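You operate a simulated robot arm through the tools that you are given. There is no shell and no other tool. Be economical: measure what you need, move in short steps, check, and stop when the job is done.

You run a simulated robot arm. Do the job below in one go: nothing can be reset, and whatever is moved stays where it is left.

TASK
Put two of the cedar blocks from the dressing table top on the red coaster.

Only the result counts: the job must be done as asked and must still hold three seconds after the hand-in. Knocking over, shifting, dropping, spilling or breaking anything else fails it.

THE ROBOT
A 6-joint arm with a two-finger parallel gripper, fixed in place. Base frame: the origin is at the foot of the arm, x ahead of it, y to its left, z up; the work surface is at about z = 0.76. Readings come in m, degrees, newtons and seconds.
With the tool pointing down near the work surface it reaches from about 0.26 to 0.68 m from the base axis. Its first joint turns from -66.0 to 66.0 degrees. Payload 2.9 kg.
Tool frame: the origin (TCP) lies between the finger pads and is the grasp point; the fingertips stand 0.03 m ahead of it; z points along the fingers, y is the line along which they close. The gripper opens to 0.11 m. The fingers are 0.02 m wide and 0.01 m thick; the gripper's body (0.048 by 0.112 m) begins 0.055 m behind the TCP.
Orientation is that of the tool frame in the base frame, as a unit quaternion [x, y, z, w]. With the fingers straight down and closing along the base's y, the tool's x points along the base's -x, its y along +y and its z along -z.

THE INTERFACE
- The arm moves only by the tool send_rows. Its argument "motion" is a list of rows, each a list of 3 entries, a list of its own where there are three numbers: the opening, from 0 (shut) to 1 (fully open), then the shift along the tool's x, y, z in m, then the turn about the tool's z in degrees. In form: [[grip, [x, y, z], spin], ...]. A call has 1 to 20 rows; each row is the pose to reach, as a shift and turn from the pose commanded when the call began, along the tool's axes at that moment. Each row takes 0.2 s and may step no farther than 0.05 m and 8.6 degrees from the row before; otherwise, or with a gripper value out of range, the whole call is refused. Where a pose cannot be reached the arm comes as near as it can. A force on the tool above 40 N (or 10 N above the force at the start of the call, whichever is more), or a blocked arm, ends the call early, and 0.2 s more pass. Each finger travels about 0.108 m/s and halts on what it meets, pressing with about 27 N; the grip force reading is that of the motor and also rises with nothing between the fingers. The clock runs only during rows and for 0.2 s after the last one: add rows that repeat a pose to give the fingers time. It gives the time, the measured TCP pose, the force on the tool (base axes), the opening and the grip force at its end, in the units of the frame above (readings bear some noise), and new pictures: "views" is both (left out), scene, wrist or none.
- Cameras (640 x 400 px; columns grow to the right, rows downward): "scene" is fixed at [0.0612, 0.4237, 1.3842]; the picture's right is [-0.89, -0.46, 0.00], its down [-0.28, 0.54, -0.80] and it looks along [0.37, -0.71, -0.60] (base axes); focal length 360 px, centre (320, 200). "wrist" rides on the gripper at [-0.036, 0, -0.057] in the tool frame; the picture's right is [0.00, -1.00, 0.00], its down [0.97, 0.00, -0.24] and it looks along [0.24, 0.00, 0.97] (tool axes); focal length 218 px, centre (320, 200).
- measure_at(camera, pixels): for up to 12 pixels [column, row] of the newest picture of that camera ("zoom" is the newest enlarged one), the place [x, y, z] in the base frame of the surface seen there, good to about 0.003 m. No time passes.
- enlarge(camera, box): a new picture of the part [left, top, right, bottom] of that camera's present view, enlarged. No time passes.
- hand_in(): hands the job in; it is judged then, once.

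Go step by step. Measure first, check grasps and placings, and put right what went wrong. The budget is 60 turns and 120 pictures, counting those below and the enlarged ones. Unless the task says otherwise, let go and move clear before handing in, and close with one line.

The tools are called after "Emit:" as name(argument=value, ...) on one line, values as JSON. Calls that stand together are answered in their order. send_rows: Moves the arm, as the interface text tells. Its arguments: {"type":"object","properties":{"motion":{"type":"array","items":{"type":"array"}},"views":{"type":"string","enum":["both","scene","wrist","none"]}},"required":["motion"]} The other tools are called the same way: measure_at (camera, pixels) gives the place of the surface under pixels of a picture; enlarge (camera, box) takes an enlarged picture of a part of a camera's view; hand_in () hands the job in.

At the start:

```text
clock: 0.0
tool_pos: [0.3735, -0.2952, 1.0091]
tool_rot: [0.0, 1.0, 0.0, 0.0]
force: [0.5, 0.5, 0.4]
gripper_width: 0.1101
gripper_force: 0.0
```

scene: 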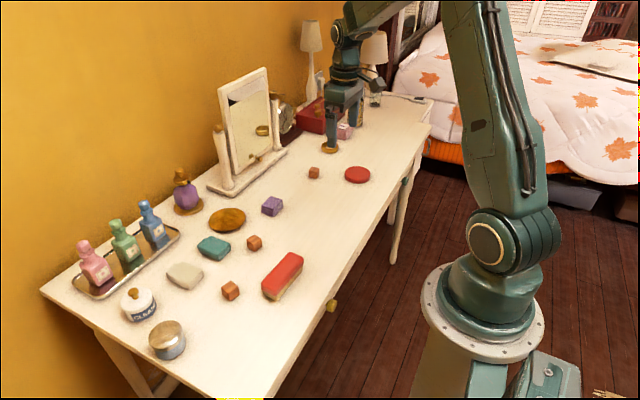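
wrist: 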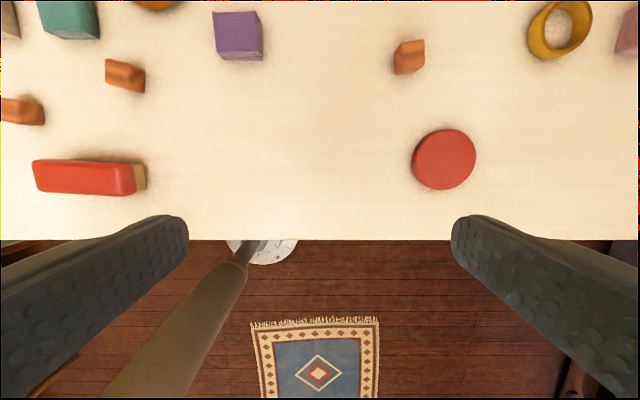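

The small orange-brown blocks appear at scene (314,172), (254,242) and (230,290), and the red coaster at (357,174). I'll enlarge these areas and measure them.

Emit:
enlarge(camera="scene", box=[200, 140, 400, 310])

Emit:
enlarge(camera="wrist", box=[0, 0, 640, 240])

Emit:
measure_at(camera="wrist", pixels=[[443, 160], [415, 160], [474, 160], [443, 132], [443, 187], [411, 48], [127, 70], [22, 106], [400, 200], [404, 65], [120, 85], [20, 120]])

Emit:
measure_at(camera="scene", pixels=[[314, 169], [254, 238], [230, 286], [357, 173], [346, 174], [369, 174], [357, 167], [357, 180], [380, 190], [240, 260]])

```text
2.35 times, centred on (300, 225) of scene
```

zoom: 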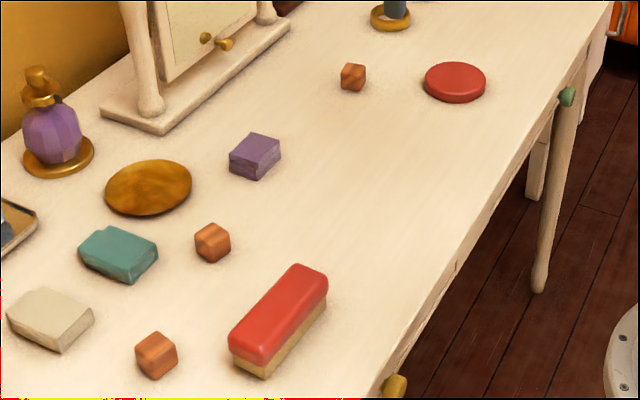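

```text
1.00 times, centred on (320, 120) of wrist
```

zoom: 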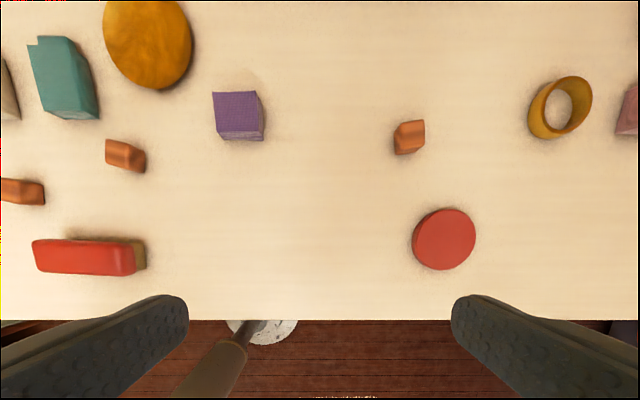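

```text
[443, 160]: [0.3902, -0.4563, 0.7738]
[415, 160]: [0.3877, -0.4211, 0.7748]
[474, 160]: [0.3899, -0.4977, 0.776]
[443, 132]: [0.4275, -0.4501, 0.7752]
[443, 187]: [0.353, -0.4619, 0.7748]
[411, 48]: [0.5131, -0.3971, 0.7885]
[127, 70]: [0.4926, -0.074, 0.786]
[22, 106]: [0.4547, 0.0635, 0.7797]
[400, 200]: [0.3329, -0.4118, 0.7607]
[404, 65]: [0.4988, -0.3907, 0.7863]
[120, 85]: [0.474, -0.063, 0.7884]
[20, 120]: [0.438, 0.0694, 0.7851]
```

```text
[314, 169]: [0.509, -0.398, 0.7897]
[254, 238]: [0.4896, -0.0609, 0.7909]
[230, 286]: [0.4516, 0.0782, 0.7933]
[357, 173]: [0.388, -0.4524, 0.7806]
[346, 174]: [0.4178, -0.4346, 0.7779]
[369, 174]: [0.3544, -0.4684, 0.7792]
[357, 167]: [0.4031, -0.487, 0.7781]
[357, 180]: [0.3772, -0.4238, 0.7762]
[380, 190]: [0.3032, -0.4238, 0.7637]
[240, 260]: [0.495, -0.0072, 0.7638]
```

The coaster is centred near (0.389, -0.458), with radius about 0.04 and its top at 0.776. The blocks are roughly 0.028 m cubes; the nearest is at (0.507, -0.397), so I'm moving above it to check its yaw.

Emit:
send_rows(motion=[[1, [-0.027, -0.02, 0.022], 0], [1, [-0.054, -0.04, 0.044], 0], [1, [-0.081, -0.06, 0.066], 0], [1, [-0.108, -0.081, 0.088], 0], [1, [-0.1335, -0.102, 0.11], 0], [1, [-0.1335, -0.102, 0.11], 0]], views="both")

```text
clock: 1.4
tool_pos: [0.5063, -0.3958, 0.8974]
tool_rot: [0.0, 1.0, 0.0, 0.0]
force: [-0.2, -0.2, -0.3]
gripper_width: 0.1098
gripper_force: 0.1
```

scene: 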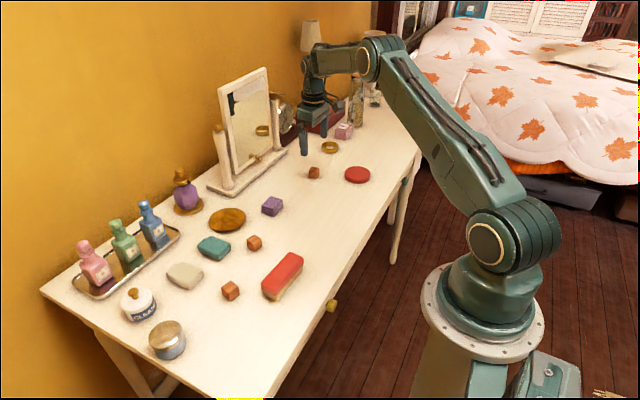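
wrist: 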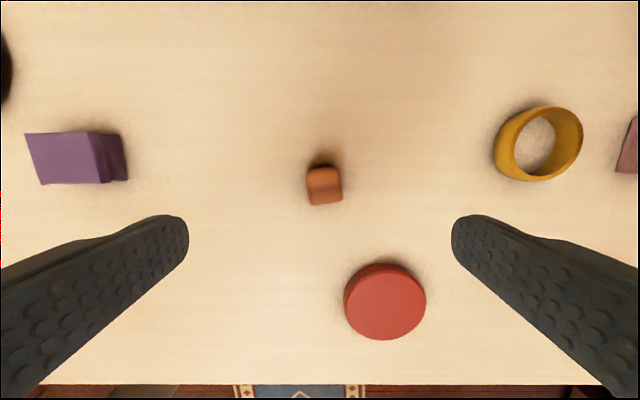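

Emit:
enlarge(camera="wrist", box=[280, 150, 360, 220])

Emit:
measure_at(camera="wrist", pixels=[[323, 187], [309, 182], [340, 180], [312, 203], [340, 200], [324, 172], [385, 300], [348, 300], [424, 300], [385, 268], [385, 336], [324, 215]])

```text
5.71 times, centred on (320, 185) of wrist
```

zoom: 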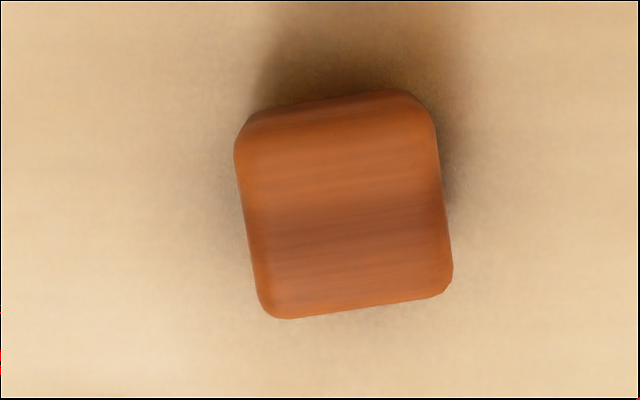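

```text
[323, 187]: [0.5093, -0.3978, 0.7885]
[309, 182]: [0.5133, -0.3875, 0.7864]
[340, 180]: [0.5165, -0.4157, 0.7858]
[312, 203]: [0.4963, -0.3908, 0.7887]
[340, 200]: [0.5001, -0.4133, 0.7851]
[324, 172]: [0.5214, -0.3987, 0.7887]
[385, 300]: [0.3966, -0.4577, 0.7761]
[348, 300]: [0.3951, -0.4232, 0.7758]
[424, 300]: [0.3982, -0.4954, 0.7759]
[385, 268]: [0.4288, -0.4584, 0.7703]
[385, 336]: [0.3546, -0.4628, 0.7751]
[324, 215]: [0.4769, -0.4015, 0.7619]
```

The block is centred at about (0.509, -0.400) and turned about 8° counterclockwise as seen from above. Next I descend with that spin and the gripper half open, then close.

Emit:
send_rows(motion=[[0.7, [-0.0025, -0.0035, 0.03], -8], [0.6, [-0.0025, -0.0035, 0.06], -8], [0.6, [-0.0025, -0.0035, 0.085], -8], [0.6, [-0.0025, -0.0035, 0.1015], -8], [0.6, [-0.0025, -0.0035, 0.1015], -8]], views="wrist")

```text
clock: 2.6
tool_pos: [0.5111, -0.3997, 0.7971]
tool_rot: [-0.07, 0.998, 0.0, 0.001]
force: [-0.5, 0.0, 0.0]
gripper_width: 0.0659
gripper_force: 0.1
```

wrist: 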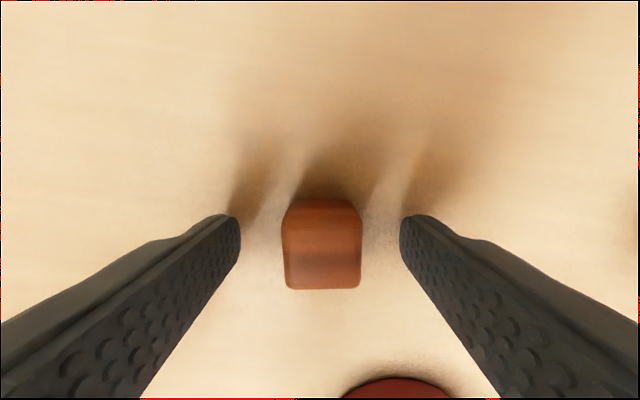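

The block sits squarely between the fingers at (321,245). I'll close and lift.

Emit:
send_rows(motion=[[0.3, [0, 0, 0], 0], [0.1, [0, 0, 0], 0], [0.1, [0, 0, 0], 0], [0.1, [0, 0, 0], 0], [0.1, [0, 0, -0.03], 0], [0.1, [0, 0, -0.07], 0], [0.1, [0, 0, -0.07], 0]], views="wrist")

```text
clock: 4.2
tool_pos: [0.5097, -0.4002, 0.8672]
tool_rot: [-0.069, 0.998, 0.0, 0.0]
force: [0.1, -0.7, 0.0]
gripper_width: 0.0264
gripper_force: 27.0
```

wrist: 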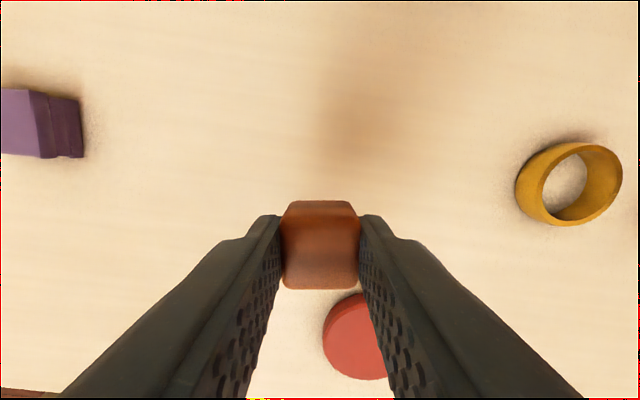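

The block is held (width 0.0264). Next I carry it above the far half of the coaster at (0.408, -0.459), turning back to zero yaw.

Emit:
send_rows(motion=[[0.1, [0.03, -0.012, 0], 2], [0.1, [0.06, -0.024, 0], 4], [0.1, [0.09, -0.036, 0], 6], [0.1, [0.1092, -0.0442, 0], 8], [0.1, [0.1092, -0.0442, 0.02], 8], [0.1, [0.1092, -0.0442, 0.03], 8], [0.1, [0.1092, -0.0442, 0.03], 8]])

```text
clock: 5.8
tool_pos: [0.4064, -0.46, 0.8352]
tool_rot: [0.0, 1.0, 0.0, -0.001]
force: [-0.1, 0.5, -0.9]
gripper_width: 0.0262
gripper_force: 27.3
```

scene: 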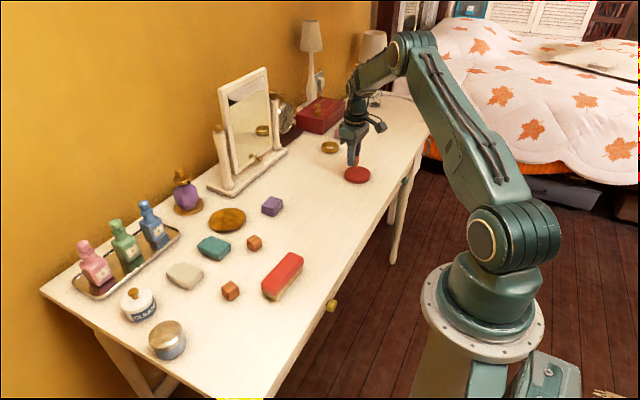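
wrist: 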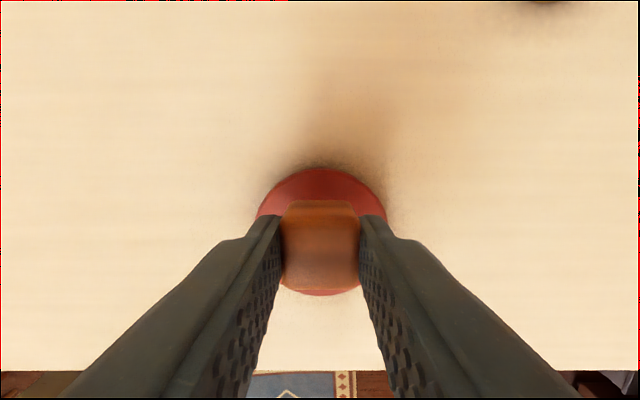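

The block is over the coaster, so I'll check the coaster's edges against the TCP before lowering.

Emit:
measure_at(camera="wrist", pixels=[[320, 170], [318, 293], [260, 212], [385, 212], [320, 174], [319, 290], [320, 245], [320, 205], [320, 285]])

```text
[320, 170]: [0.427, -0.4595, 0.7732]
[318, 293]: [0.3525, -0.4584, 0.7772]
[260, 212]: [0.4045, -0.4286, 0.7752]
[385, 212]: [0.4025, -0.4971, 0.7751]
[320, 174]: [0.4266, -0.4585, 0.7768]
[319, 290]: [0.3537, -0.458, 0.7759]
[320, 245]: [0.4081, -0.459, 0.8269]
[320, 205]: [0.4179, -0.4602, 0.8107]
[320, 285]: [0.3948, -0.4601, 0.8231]
```

The coaster spans x 0.353–0.427 and the block is at x ≈ 0.407, which is good. I'll lower about 0.023 m and release gently.

Emit:
send_rows(motion=[[0.1, [0, 0, 0.012], 0], [0.1, [0, 0, 0.019], 0], [0.1, [0, 0, 0.022], 0], [0.1, [0, 0, 0.023], 0], [0.1, [0, 0, 0.023], 0]])

```text
clock: 7.0
tool_pos: [0.407, -0.4584, 0.8139]
tool_rot: [-0.001, 1.0, 0.0, -0.001]
force: [0.3, 0.1, -0.1]
gripper_width: 0.0263
gripper_force: 26.9
```

scene: 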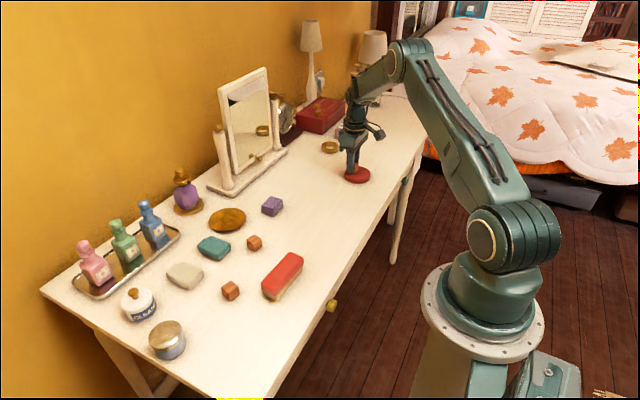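
wrist: 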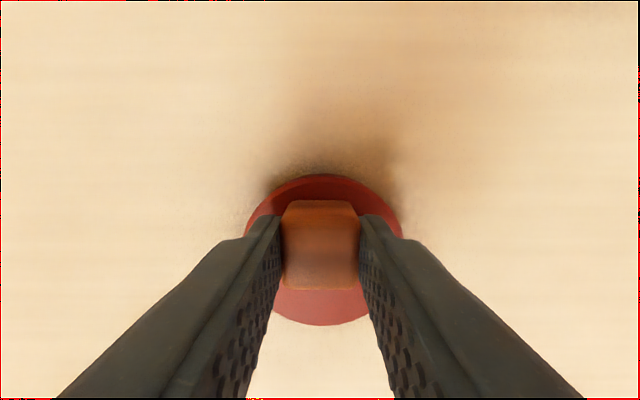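

There is no contact yet at 0.8139, and I expect it at about 0.8115. I'll go down a couple of millimetres more.

Emit:
send_rows(motion=[[0.1, [0, 0, 0.001], 0], [0.1, [0, 0, 0.002], 0], [0.1, [0, 0, 0.002], 0]], views="none")

```text
clock: 7.8
tool_pos: [0.407, -0.4595, 0.8125]
tool_rot: [0.0, 1.0, 0.0, 0.001]
force: [-1.8, 1.7, 13.2]
gripper_width: 0.0266
gripper_force: 27.3
```

The 13 N force shows contact. I'll release and lift clear.

Emit:
send_rows(motion=[[0.1, [0, 0, -0.001], 0], [0.3, [0, 0, -0.001], 0], [0.5, [0, 0, -0.001], 0], [0.6, [0, 0, -0.001], 0], [0.6, [0, 0, -0.03], 0], [0.6, [0, 0, -0.07], 0], [0.6, [0, 0, -0.1], 0], [0.6, [0, 0, -0.1], 0]])

```text
clock: 9.6
tool_pos: [0.4067, -0.457, 0.9117]
tool_rot: [0.0, 1.0, 0.0, -0.001]
force: [0.0, 0.2, 0.9]
gripper_width: 0.0661
gripper_force: 0.0
```

scene: 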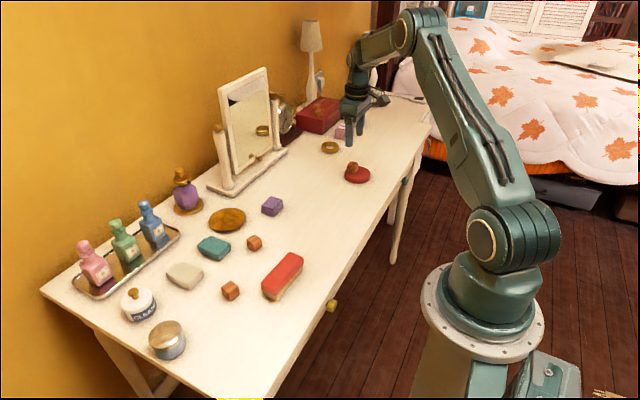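
wrist: 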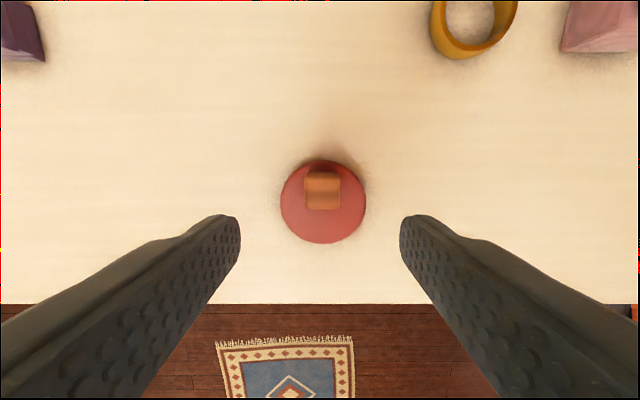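

The first block rests on the coaster's far half at wrist (322,190). I'll measure it, then travel to above the second block near (0.487, -0.065).

Emit:
measure_at(camera="wrist", pixels=[[322, 190], [322, 172], [322, 206], [306, 190], [339, 190], [283, 203], [364, 203], [322, 241]])

Emit:
send_rows(motion=[[0.6, [-0.008, 0.0393, 0], 0], [0.6, [-0.016, 0.0786, 0], 0], [0.6, [-0.024, 0.118, 0], 0], [0.6, [-0.032, 0.157, 0], 0], [0.6, [-0.04, 0.1965, 0], 0], [0.6, [-0.048, 0.236, 0], 0], [0.6, [-0.056, 0.275, 0], 0], [0.6, [-0.064, 0.314, 0], 0], [0.6, [-0.072, 0.3535, 0], 0], [0.6, [-0.08, 0.393, 0.01], 0], [0.6, [-0.08, 0.393, 0.01], 0]])

```text
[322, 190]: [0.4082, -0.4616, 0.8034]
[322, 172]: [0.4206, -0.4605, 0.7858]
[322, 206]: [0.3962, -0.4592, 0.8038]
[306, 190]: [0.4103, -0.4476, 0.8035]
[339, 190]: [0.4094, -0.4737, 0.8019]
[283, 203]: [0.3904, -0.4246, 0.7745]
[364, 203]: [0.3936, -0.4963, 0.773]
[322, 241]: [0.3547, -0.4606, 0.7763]
```

```text
clock: 12.0
tool_pos: [0.4854, -0.0657, 0.9002]
tool_rot: [0.0, 1.0, 0.0, 0.0]
force: [0.1, -0.8, -0.6]
gripper_width: 0.0661
gripper_force: 0.1
```

scene: 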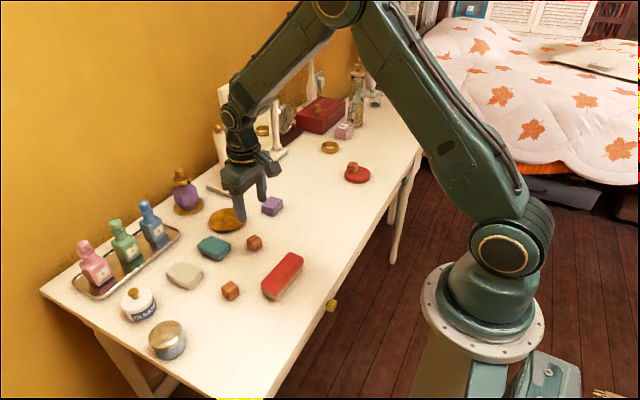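
wrist: 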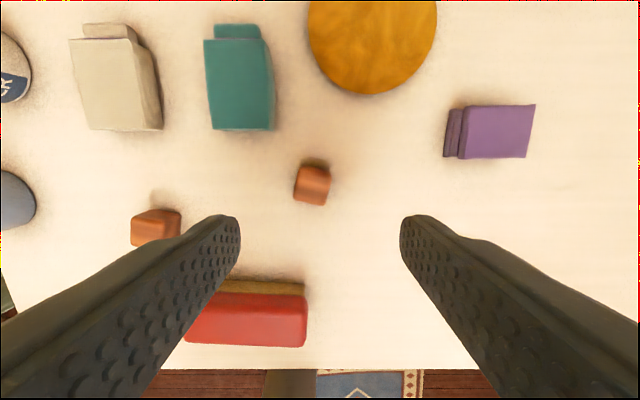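

The second block is at wrist (312,184). I'll enlarge it to get its yaw and measure it.

Emit:
enlarge(camera="wrist", box=[272, 150, 352, 220])

Emit:
measure_at(camera="wrist", pixels=[[313, 187], [303, 171], [327, 173], [297, 199], [322, 203], [312, 169], [270, 60], [240, 130], [300, 285]])

```text
5.71 times, centred on (312, 185) of wrist
```

zoom: 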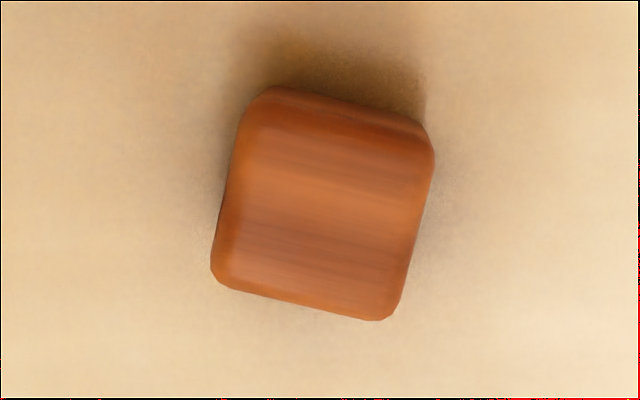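

```text
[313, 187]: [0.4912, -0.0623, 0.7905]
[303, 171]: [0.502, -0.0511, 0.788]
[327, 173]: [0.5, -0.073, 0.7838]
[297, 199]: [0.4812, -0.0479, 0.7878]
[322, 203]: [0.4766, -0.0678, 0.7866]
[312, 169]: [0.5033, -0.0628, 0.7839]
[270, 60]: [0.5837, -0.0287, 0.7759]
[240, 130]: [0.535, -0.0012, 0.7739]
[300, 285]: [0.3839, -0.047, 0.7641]
```

The second block is centred at (0.490, -0.060) and turned about 12° clockwise. I'll descend with spin +12.

Emit:
send_rows(motion=[[0.6, [-0.0035, 0.006, 0.03], 6], [0.6, [-0.0035, 0.006, 0.06], 12], [0.6, [-0.0035, 0.006, 0.085], 12], [0.6, [-0.0035, 0.006, 0.103], 12], [0.6, [-0.0035, 0.006, 0.103], 12]], views="wrist")

```text
clock: 13.2
tool_pos: [0.49, -0.0591, 0.7982]
tool_rot: [0.105, 0.994, 0.0, 0.0]
force: [-0.3, -0.1, -0.2]
gripper_width: 0.066
gripper_force: 0.0
```

wrist: 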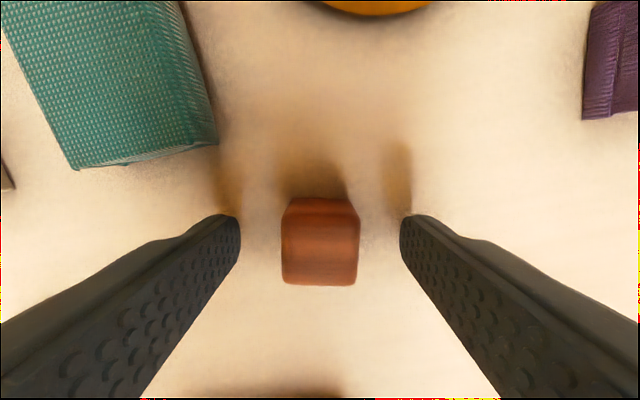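

It is aligned, with the block at (320,240) between the fingers. I'll close and lift 0.1 m.

Emit:
send_rows(motion=[[0.3, [0, 0, 0.001], 0], [0.1, [0, 0, 0.001], 0], [0.1, [0, 0, 0.001], 0], [0.1, [0, 0, 0.001], 0], [0.1, [0, 0, -0.03], 0], [0.1, [0, 0, -0.07], 0], [0.1, [0, 0, -0.1], 0], [0.1, [0, 0, -0.1], 0]], views="wrist")

```text
clock: 15.0
tool_pos: [0.49, -0.0585, 0.8979]
tool_rot: [0.104, 0.995, 0.0, 0.0]
force: [-0.6, 0.1, -0.1]
gripper_width: 0.0262
gripper_force: 27.4
```

wrist: 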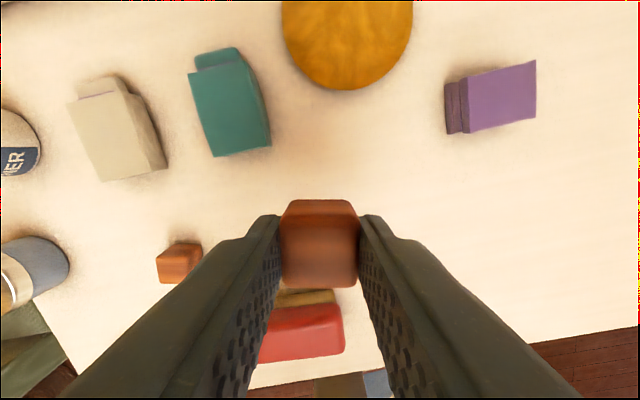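

The block is held. I'll carry it to above (0.3735, -0.460) and turn back to zero yaw.

Emit:
send_rows(motion=[[0.1, [0.003, -0.0416, 0], -1.2], [0.1, [0.006, -0.0832, 0], -2.4], [0.1, [0.009, -0.1248, 0], -3.6], [0.1, [0.012, -0.1664, 0], -4.8], [0.1, [0.015, -0.208, 0], -6], [0.1, [0.018, -0.2495, 0], -7.2], [0.1, [0.021, -0.291, 0], -8.4], [0.1, [0.024, -0.3327, 0], -9.6], [0.1, [0.027, -0.3743, 0], -10.8], [0.1, [0.0307, -0.4159, 0], -12], [0.1, [0.0307, -0.4159, 0.03], -12], [0.1, [0.0307, -0.4159, 0.045], -12], [0.1, [0.0307, -0.4159, 0.045], -12]])

```text
clock: 17.8
tool_pos: [0.3751, -0.462, 0.8538]
tool_rot: [0.0, 1.0, 0.0, 0.0]
force: [-0.6, -0.4, 0.2]
gripper_width: 0.0261
gripper_force: 27.0
```

scene: 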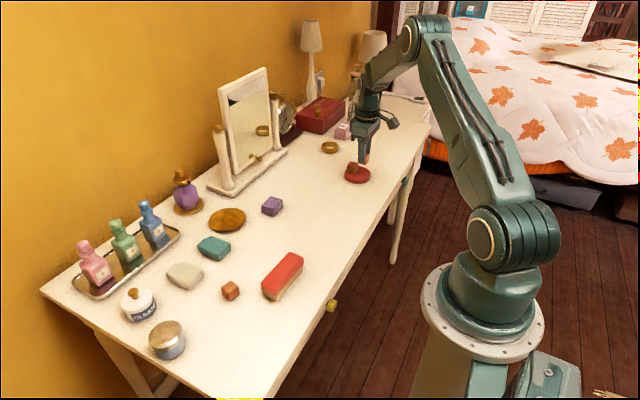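
wrist: 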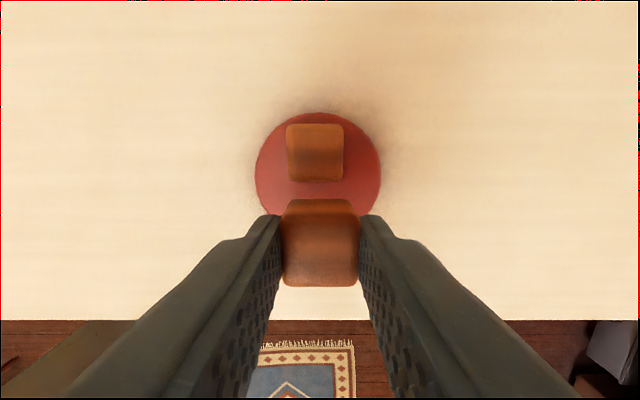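

Emit:
measure_at(camera="wrist", pixels=[[316, 150], [316, 178], [316, 130], [288, 155], [342, 155], [320, 240], [320, 205], [320, 282], [318, 115], [270, 210], [375, 205]])

```text
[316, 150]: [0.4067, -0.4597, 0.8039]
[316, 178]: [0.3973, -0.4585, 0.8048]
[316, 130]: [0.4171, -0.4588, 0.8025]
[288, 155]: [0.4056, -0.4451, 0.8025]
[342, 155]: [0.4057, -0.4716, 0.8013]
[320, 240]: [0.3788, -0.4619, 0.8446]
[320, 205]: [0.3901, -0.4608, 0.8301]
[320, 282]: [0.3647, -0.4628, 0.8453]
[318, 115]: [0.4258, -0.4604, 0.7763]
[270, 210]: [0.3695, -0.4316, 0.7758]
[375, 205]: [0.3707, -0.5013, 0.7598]
```

The held block's far face is about 4 mm short of the first block's near face (0.390 vs 0.394). I'll back off 3 mm in x and lower most of the way.

Emit:
send_rows(motion=[[0.1, [0.003, 0.001, 0], 0], [0.1, [0.003, 0.001, 0.018], 0], [0.1, [0.003, 0.001, 0.032], 0], [0.1, [0.003, 0.001, 0.0385], 0], [0.1, [0.003, 0.001, 0.0395], 0], [0.1, [0.003, 0.001, 0.0395], 0]])

```text
clock: 19.2
tool_pos: [0.3709, -0.4597, 0.8138]
tool_rot: [0.0, 1.0, 0.0, 0.0]
force: [-0.3, -0.5, 0.2]
gripper_width: 0.0262
gripper_force: 27.0
```

scene: 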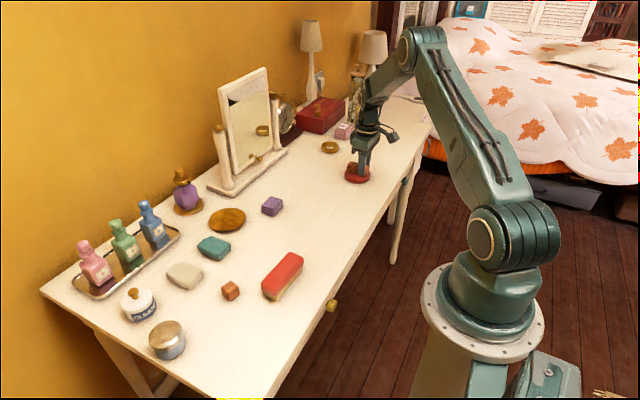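
wrist: 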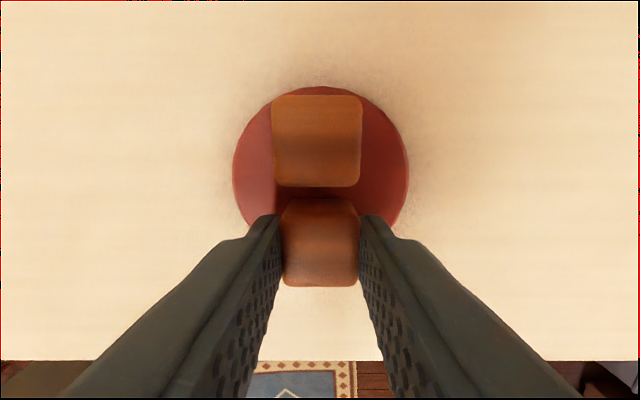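

There is a clear gap between the blocks (rows 187–198) and no contact force yet. I'll lower 1.5 mm more in small steps.

Emit:
send_rows(motion=[[0.1, [0, 0, 0.0008], 0], [0.1, [0, 0, 0.0015], 0], [0.1, [0, 0, 0.0015], 0]], views="none")

```text
clock: 20.0
tool_pos: [0.3714, -0.4607, 0.8143]
tool_rot: [0.0, 1.0, 0.0, 0.0]
force: [-0.2, 0.7, 4.4]
gripper_width: 0.0263
gripper_force: 26.9
```

A light contact of 4.4 N shows on the tool. I'll release and lift.

Emit:
send_rows(motion=[[0.15, [0, 0, 0], 0], [0.3, [0, 0, 0], 0], [0.5, [0, 0, 0], 0], [0.6, [0, 0, 0], 0], [0.6, [0, 0, -0.03], 0], [0.6, [0, 0, -0.07], 0], [0.6, [0, 0, -0.11], 0], [0.6, [0, 0, -0.11], 0]])

```text
clock: 21.8
tool_pos: [0.3734, -0.4602, 0.924]
tool_rot: [0.0, 1.0, -0.001, 0.0]
force: [0.0, -0.5, -0.8]
gripper_width: 0.066
gripper_force: 0.1
```

scene: 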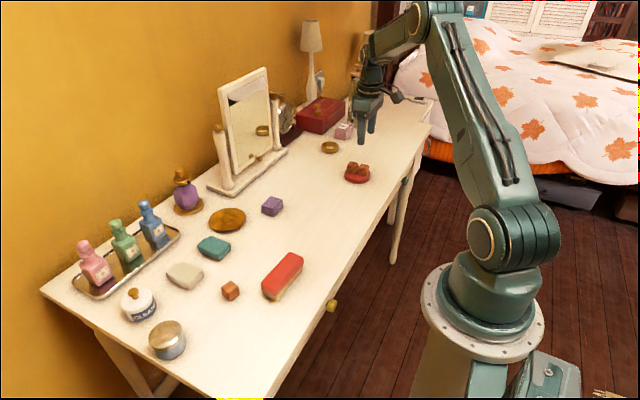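
wrist: 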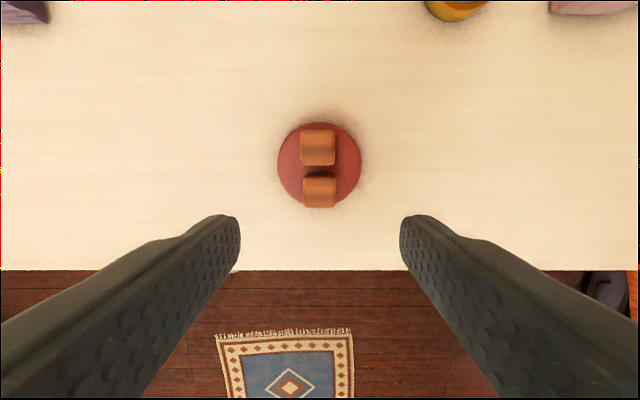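

Both blocks are on the coaster, and the near one at (320,190) is close to the edge. I'll check that it's level and inside.

Emit:
enlarge(camera="wrist", box=[265, 110, 375, 220])

Emit:
enlarge(camera="scene", box=[325, 145, 390, 200])

Emit:
measure_at(camera="wrist", pixels=[[320, 192], [320, 182], [320, 203], [308, 192], [333, 192], [318, 148], [318, 133], [318, 162], [281, 165], [360, 165]])

```text
3.64 times, centred on (320, 165) of wrist
```

zoom: 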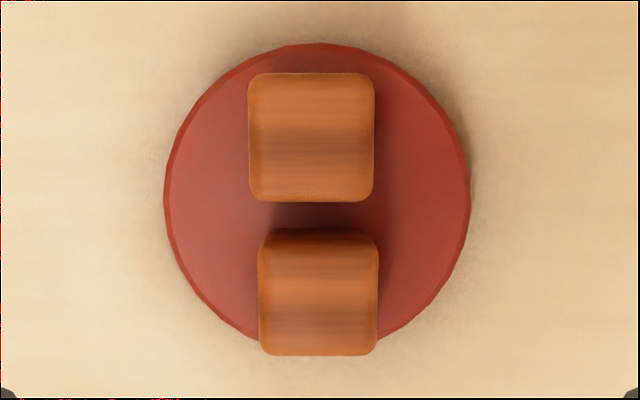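

```text
7.27 times, centred on (358, 172) of scene
```

zoom: 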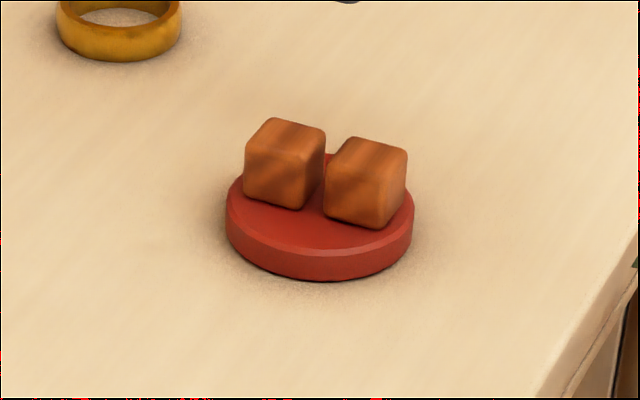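

```text
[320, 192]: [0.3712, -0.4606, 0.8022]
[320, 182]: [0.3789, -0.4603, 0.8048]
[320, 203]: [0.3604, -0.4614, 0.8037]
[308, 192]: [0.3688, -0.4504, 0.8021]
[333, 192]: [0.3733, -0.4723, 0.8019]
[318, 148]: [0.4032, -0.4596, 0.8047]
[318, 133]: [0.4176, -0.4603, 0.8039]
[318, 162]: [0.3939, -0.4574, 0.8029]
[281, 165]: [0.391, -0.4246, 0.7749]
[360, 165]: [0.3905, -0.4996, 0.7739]
```

Both blocks are level on the coaster, with tops at about 0.803 and footprints inside its rim. Nothing else has moved and the gripper is clear, so I'm handing in.

Emit:
hand_in()

```text
The job is handed in.
```

Two cedar blocks now sit side by side on the red coaster, both level and released, with the arm clear; the job is handed in.
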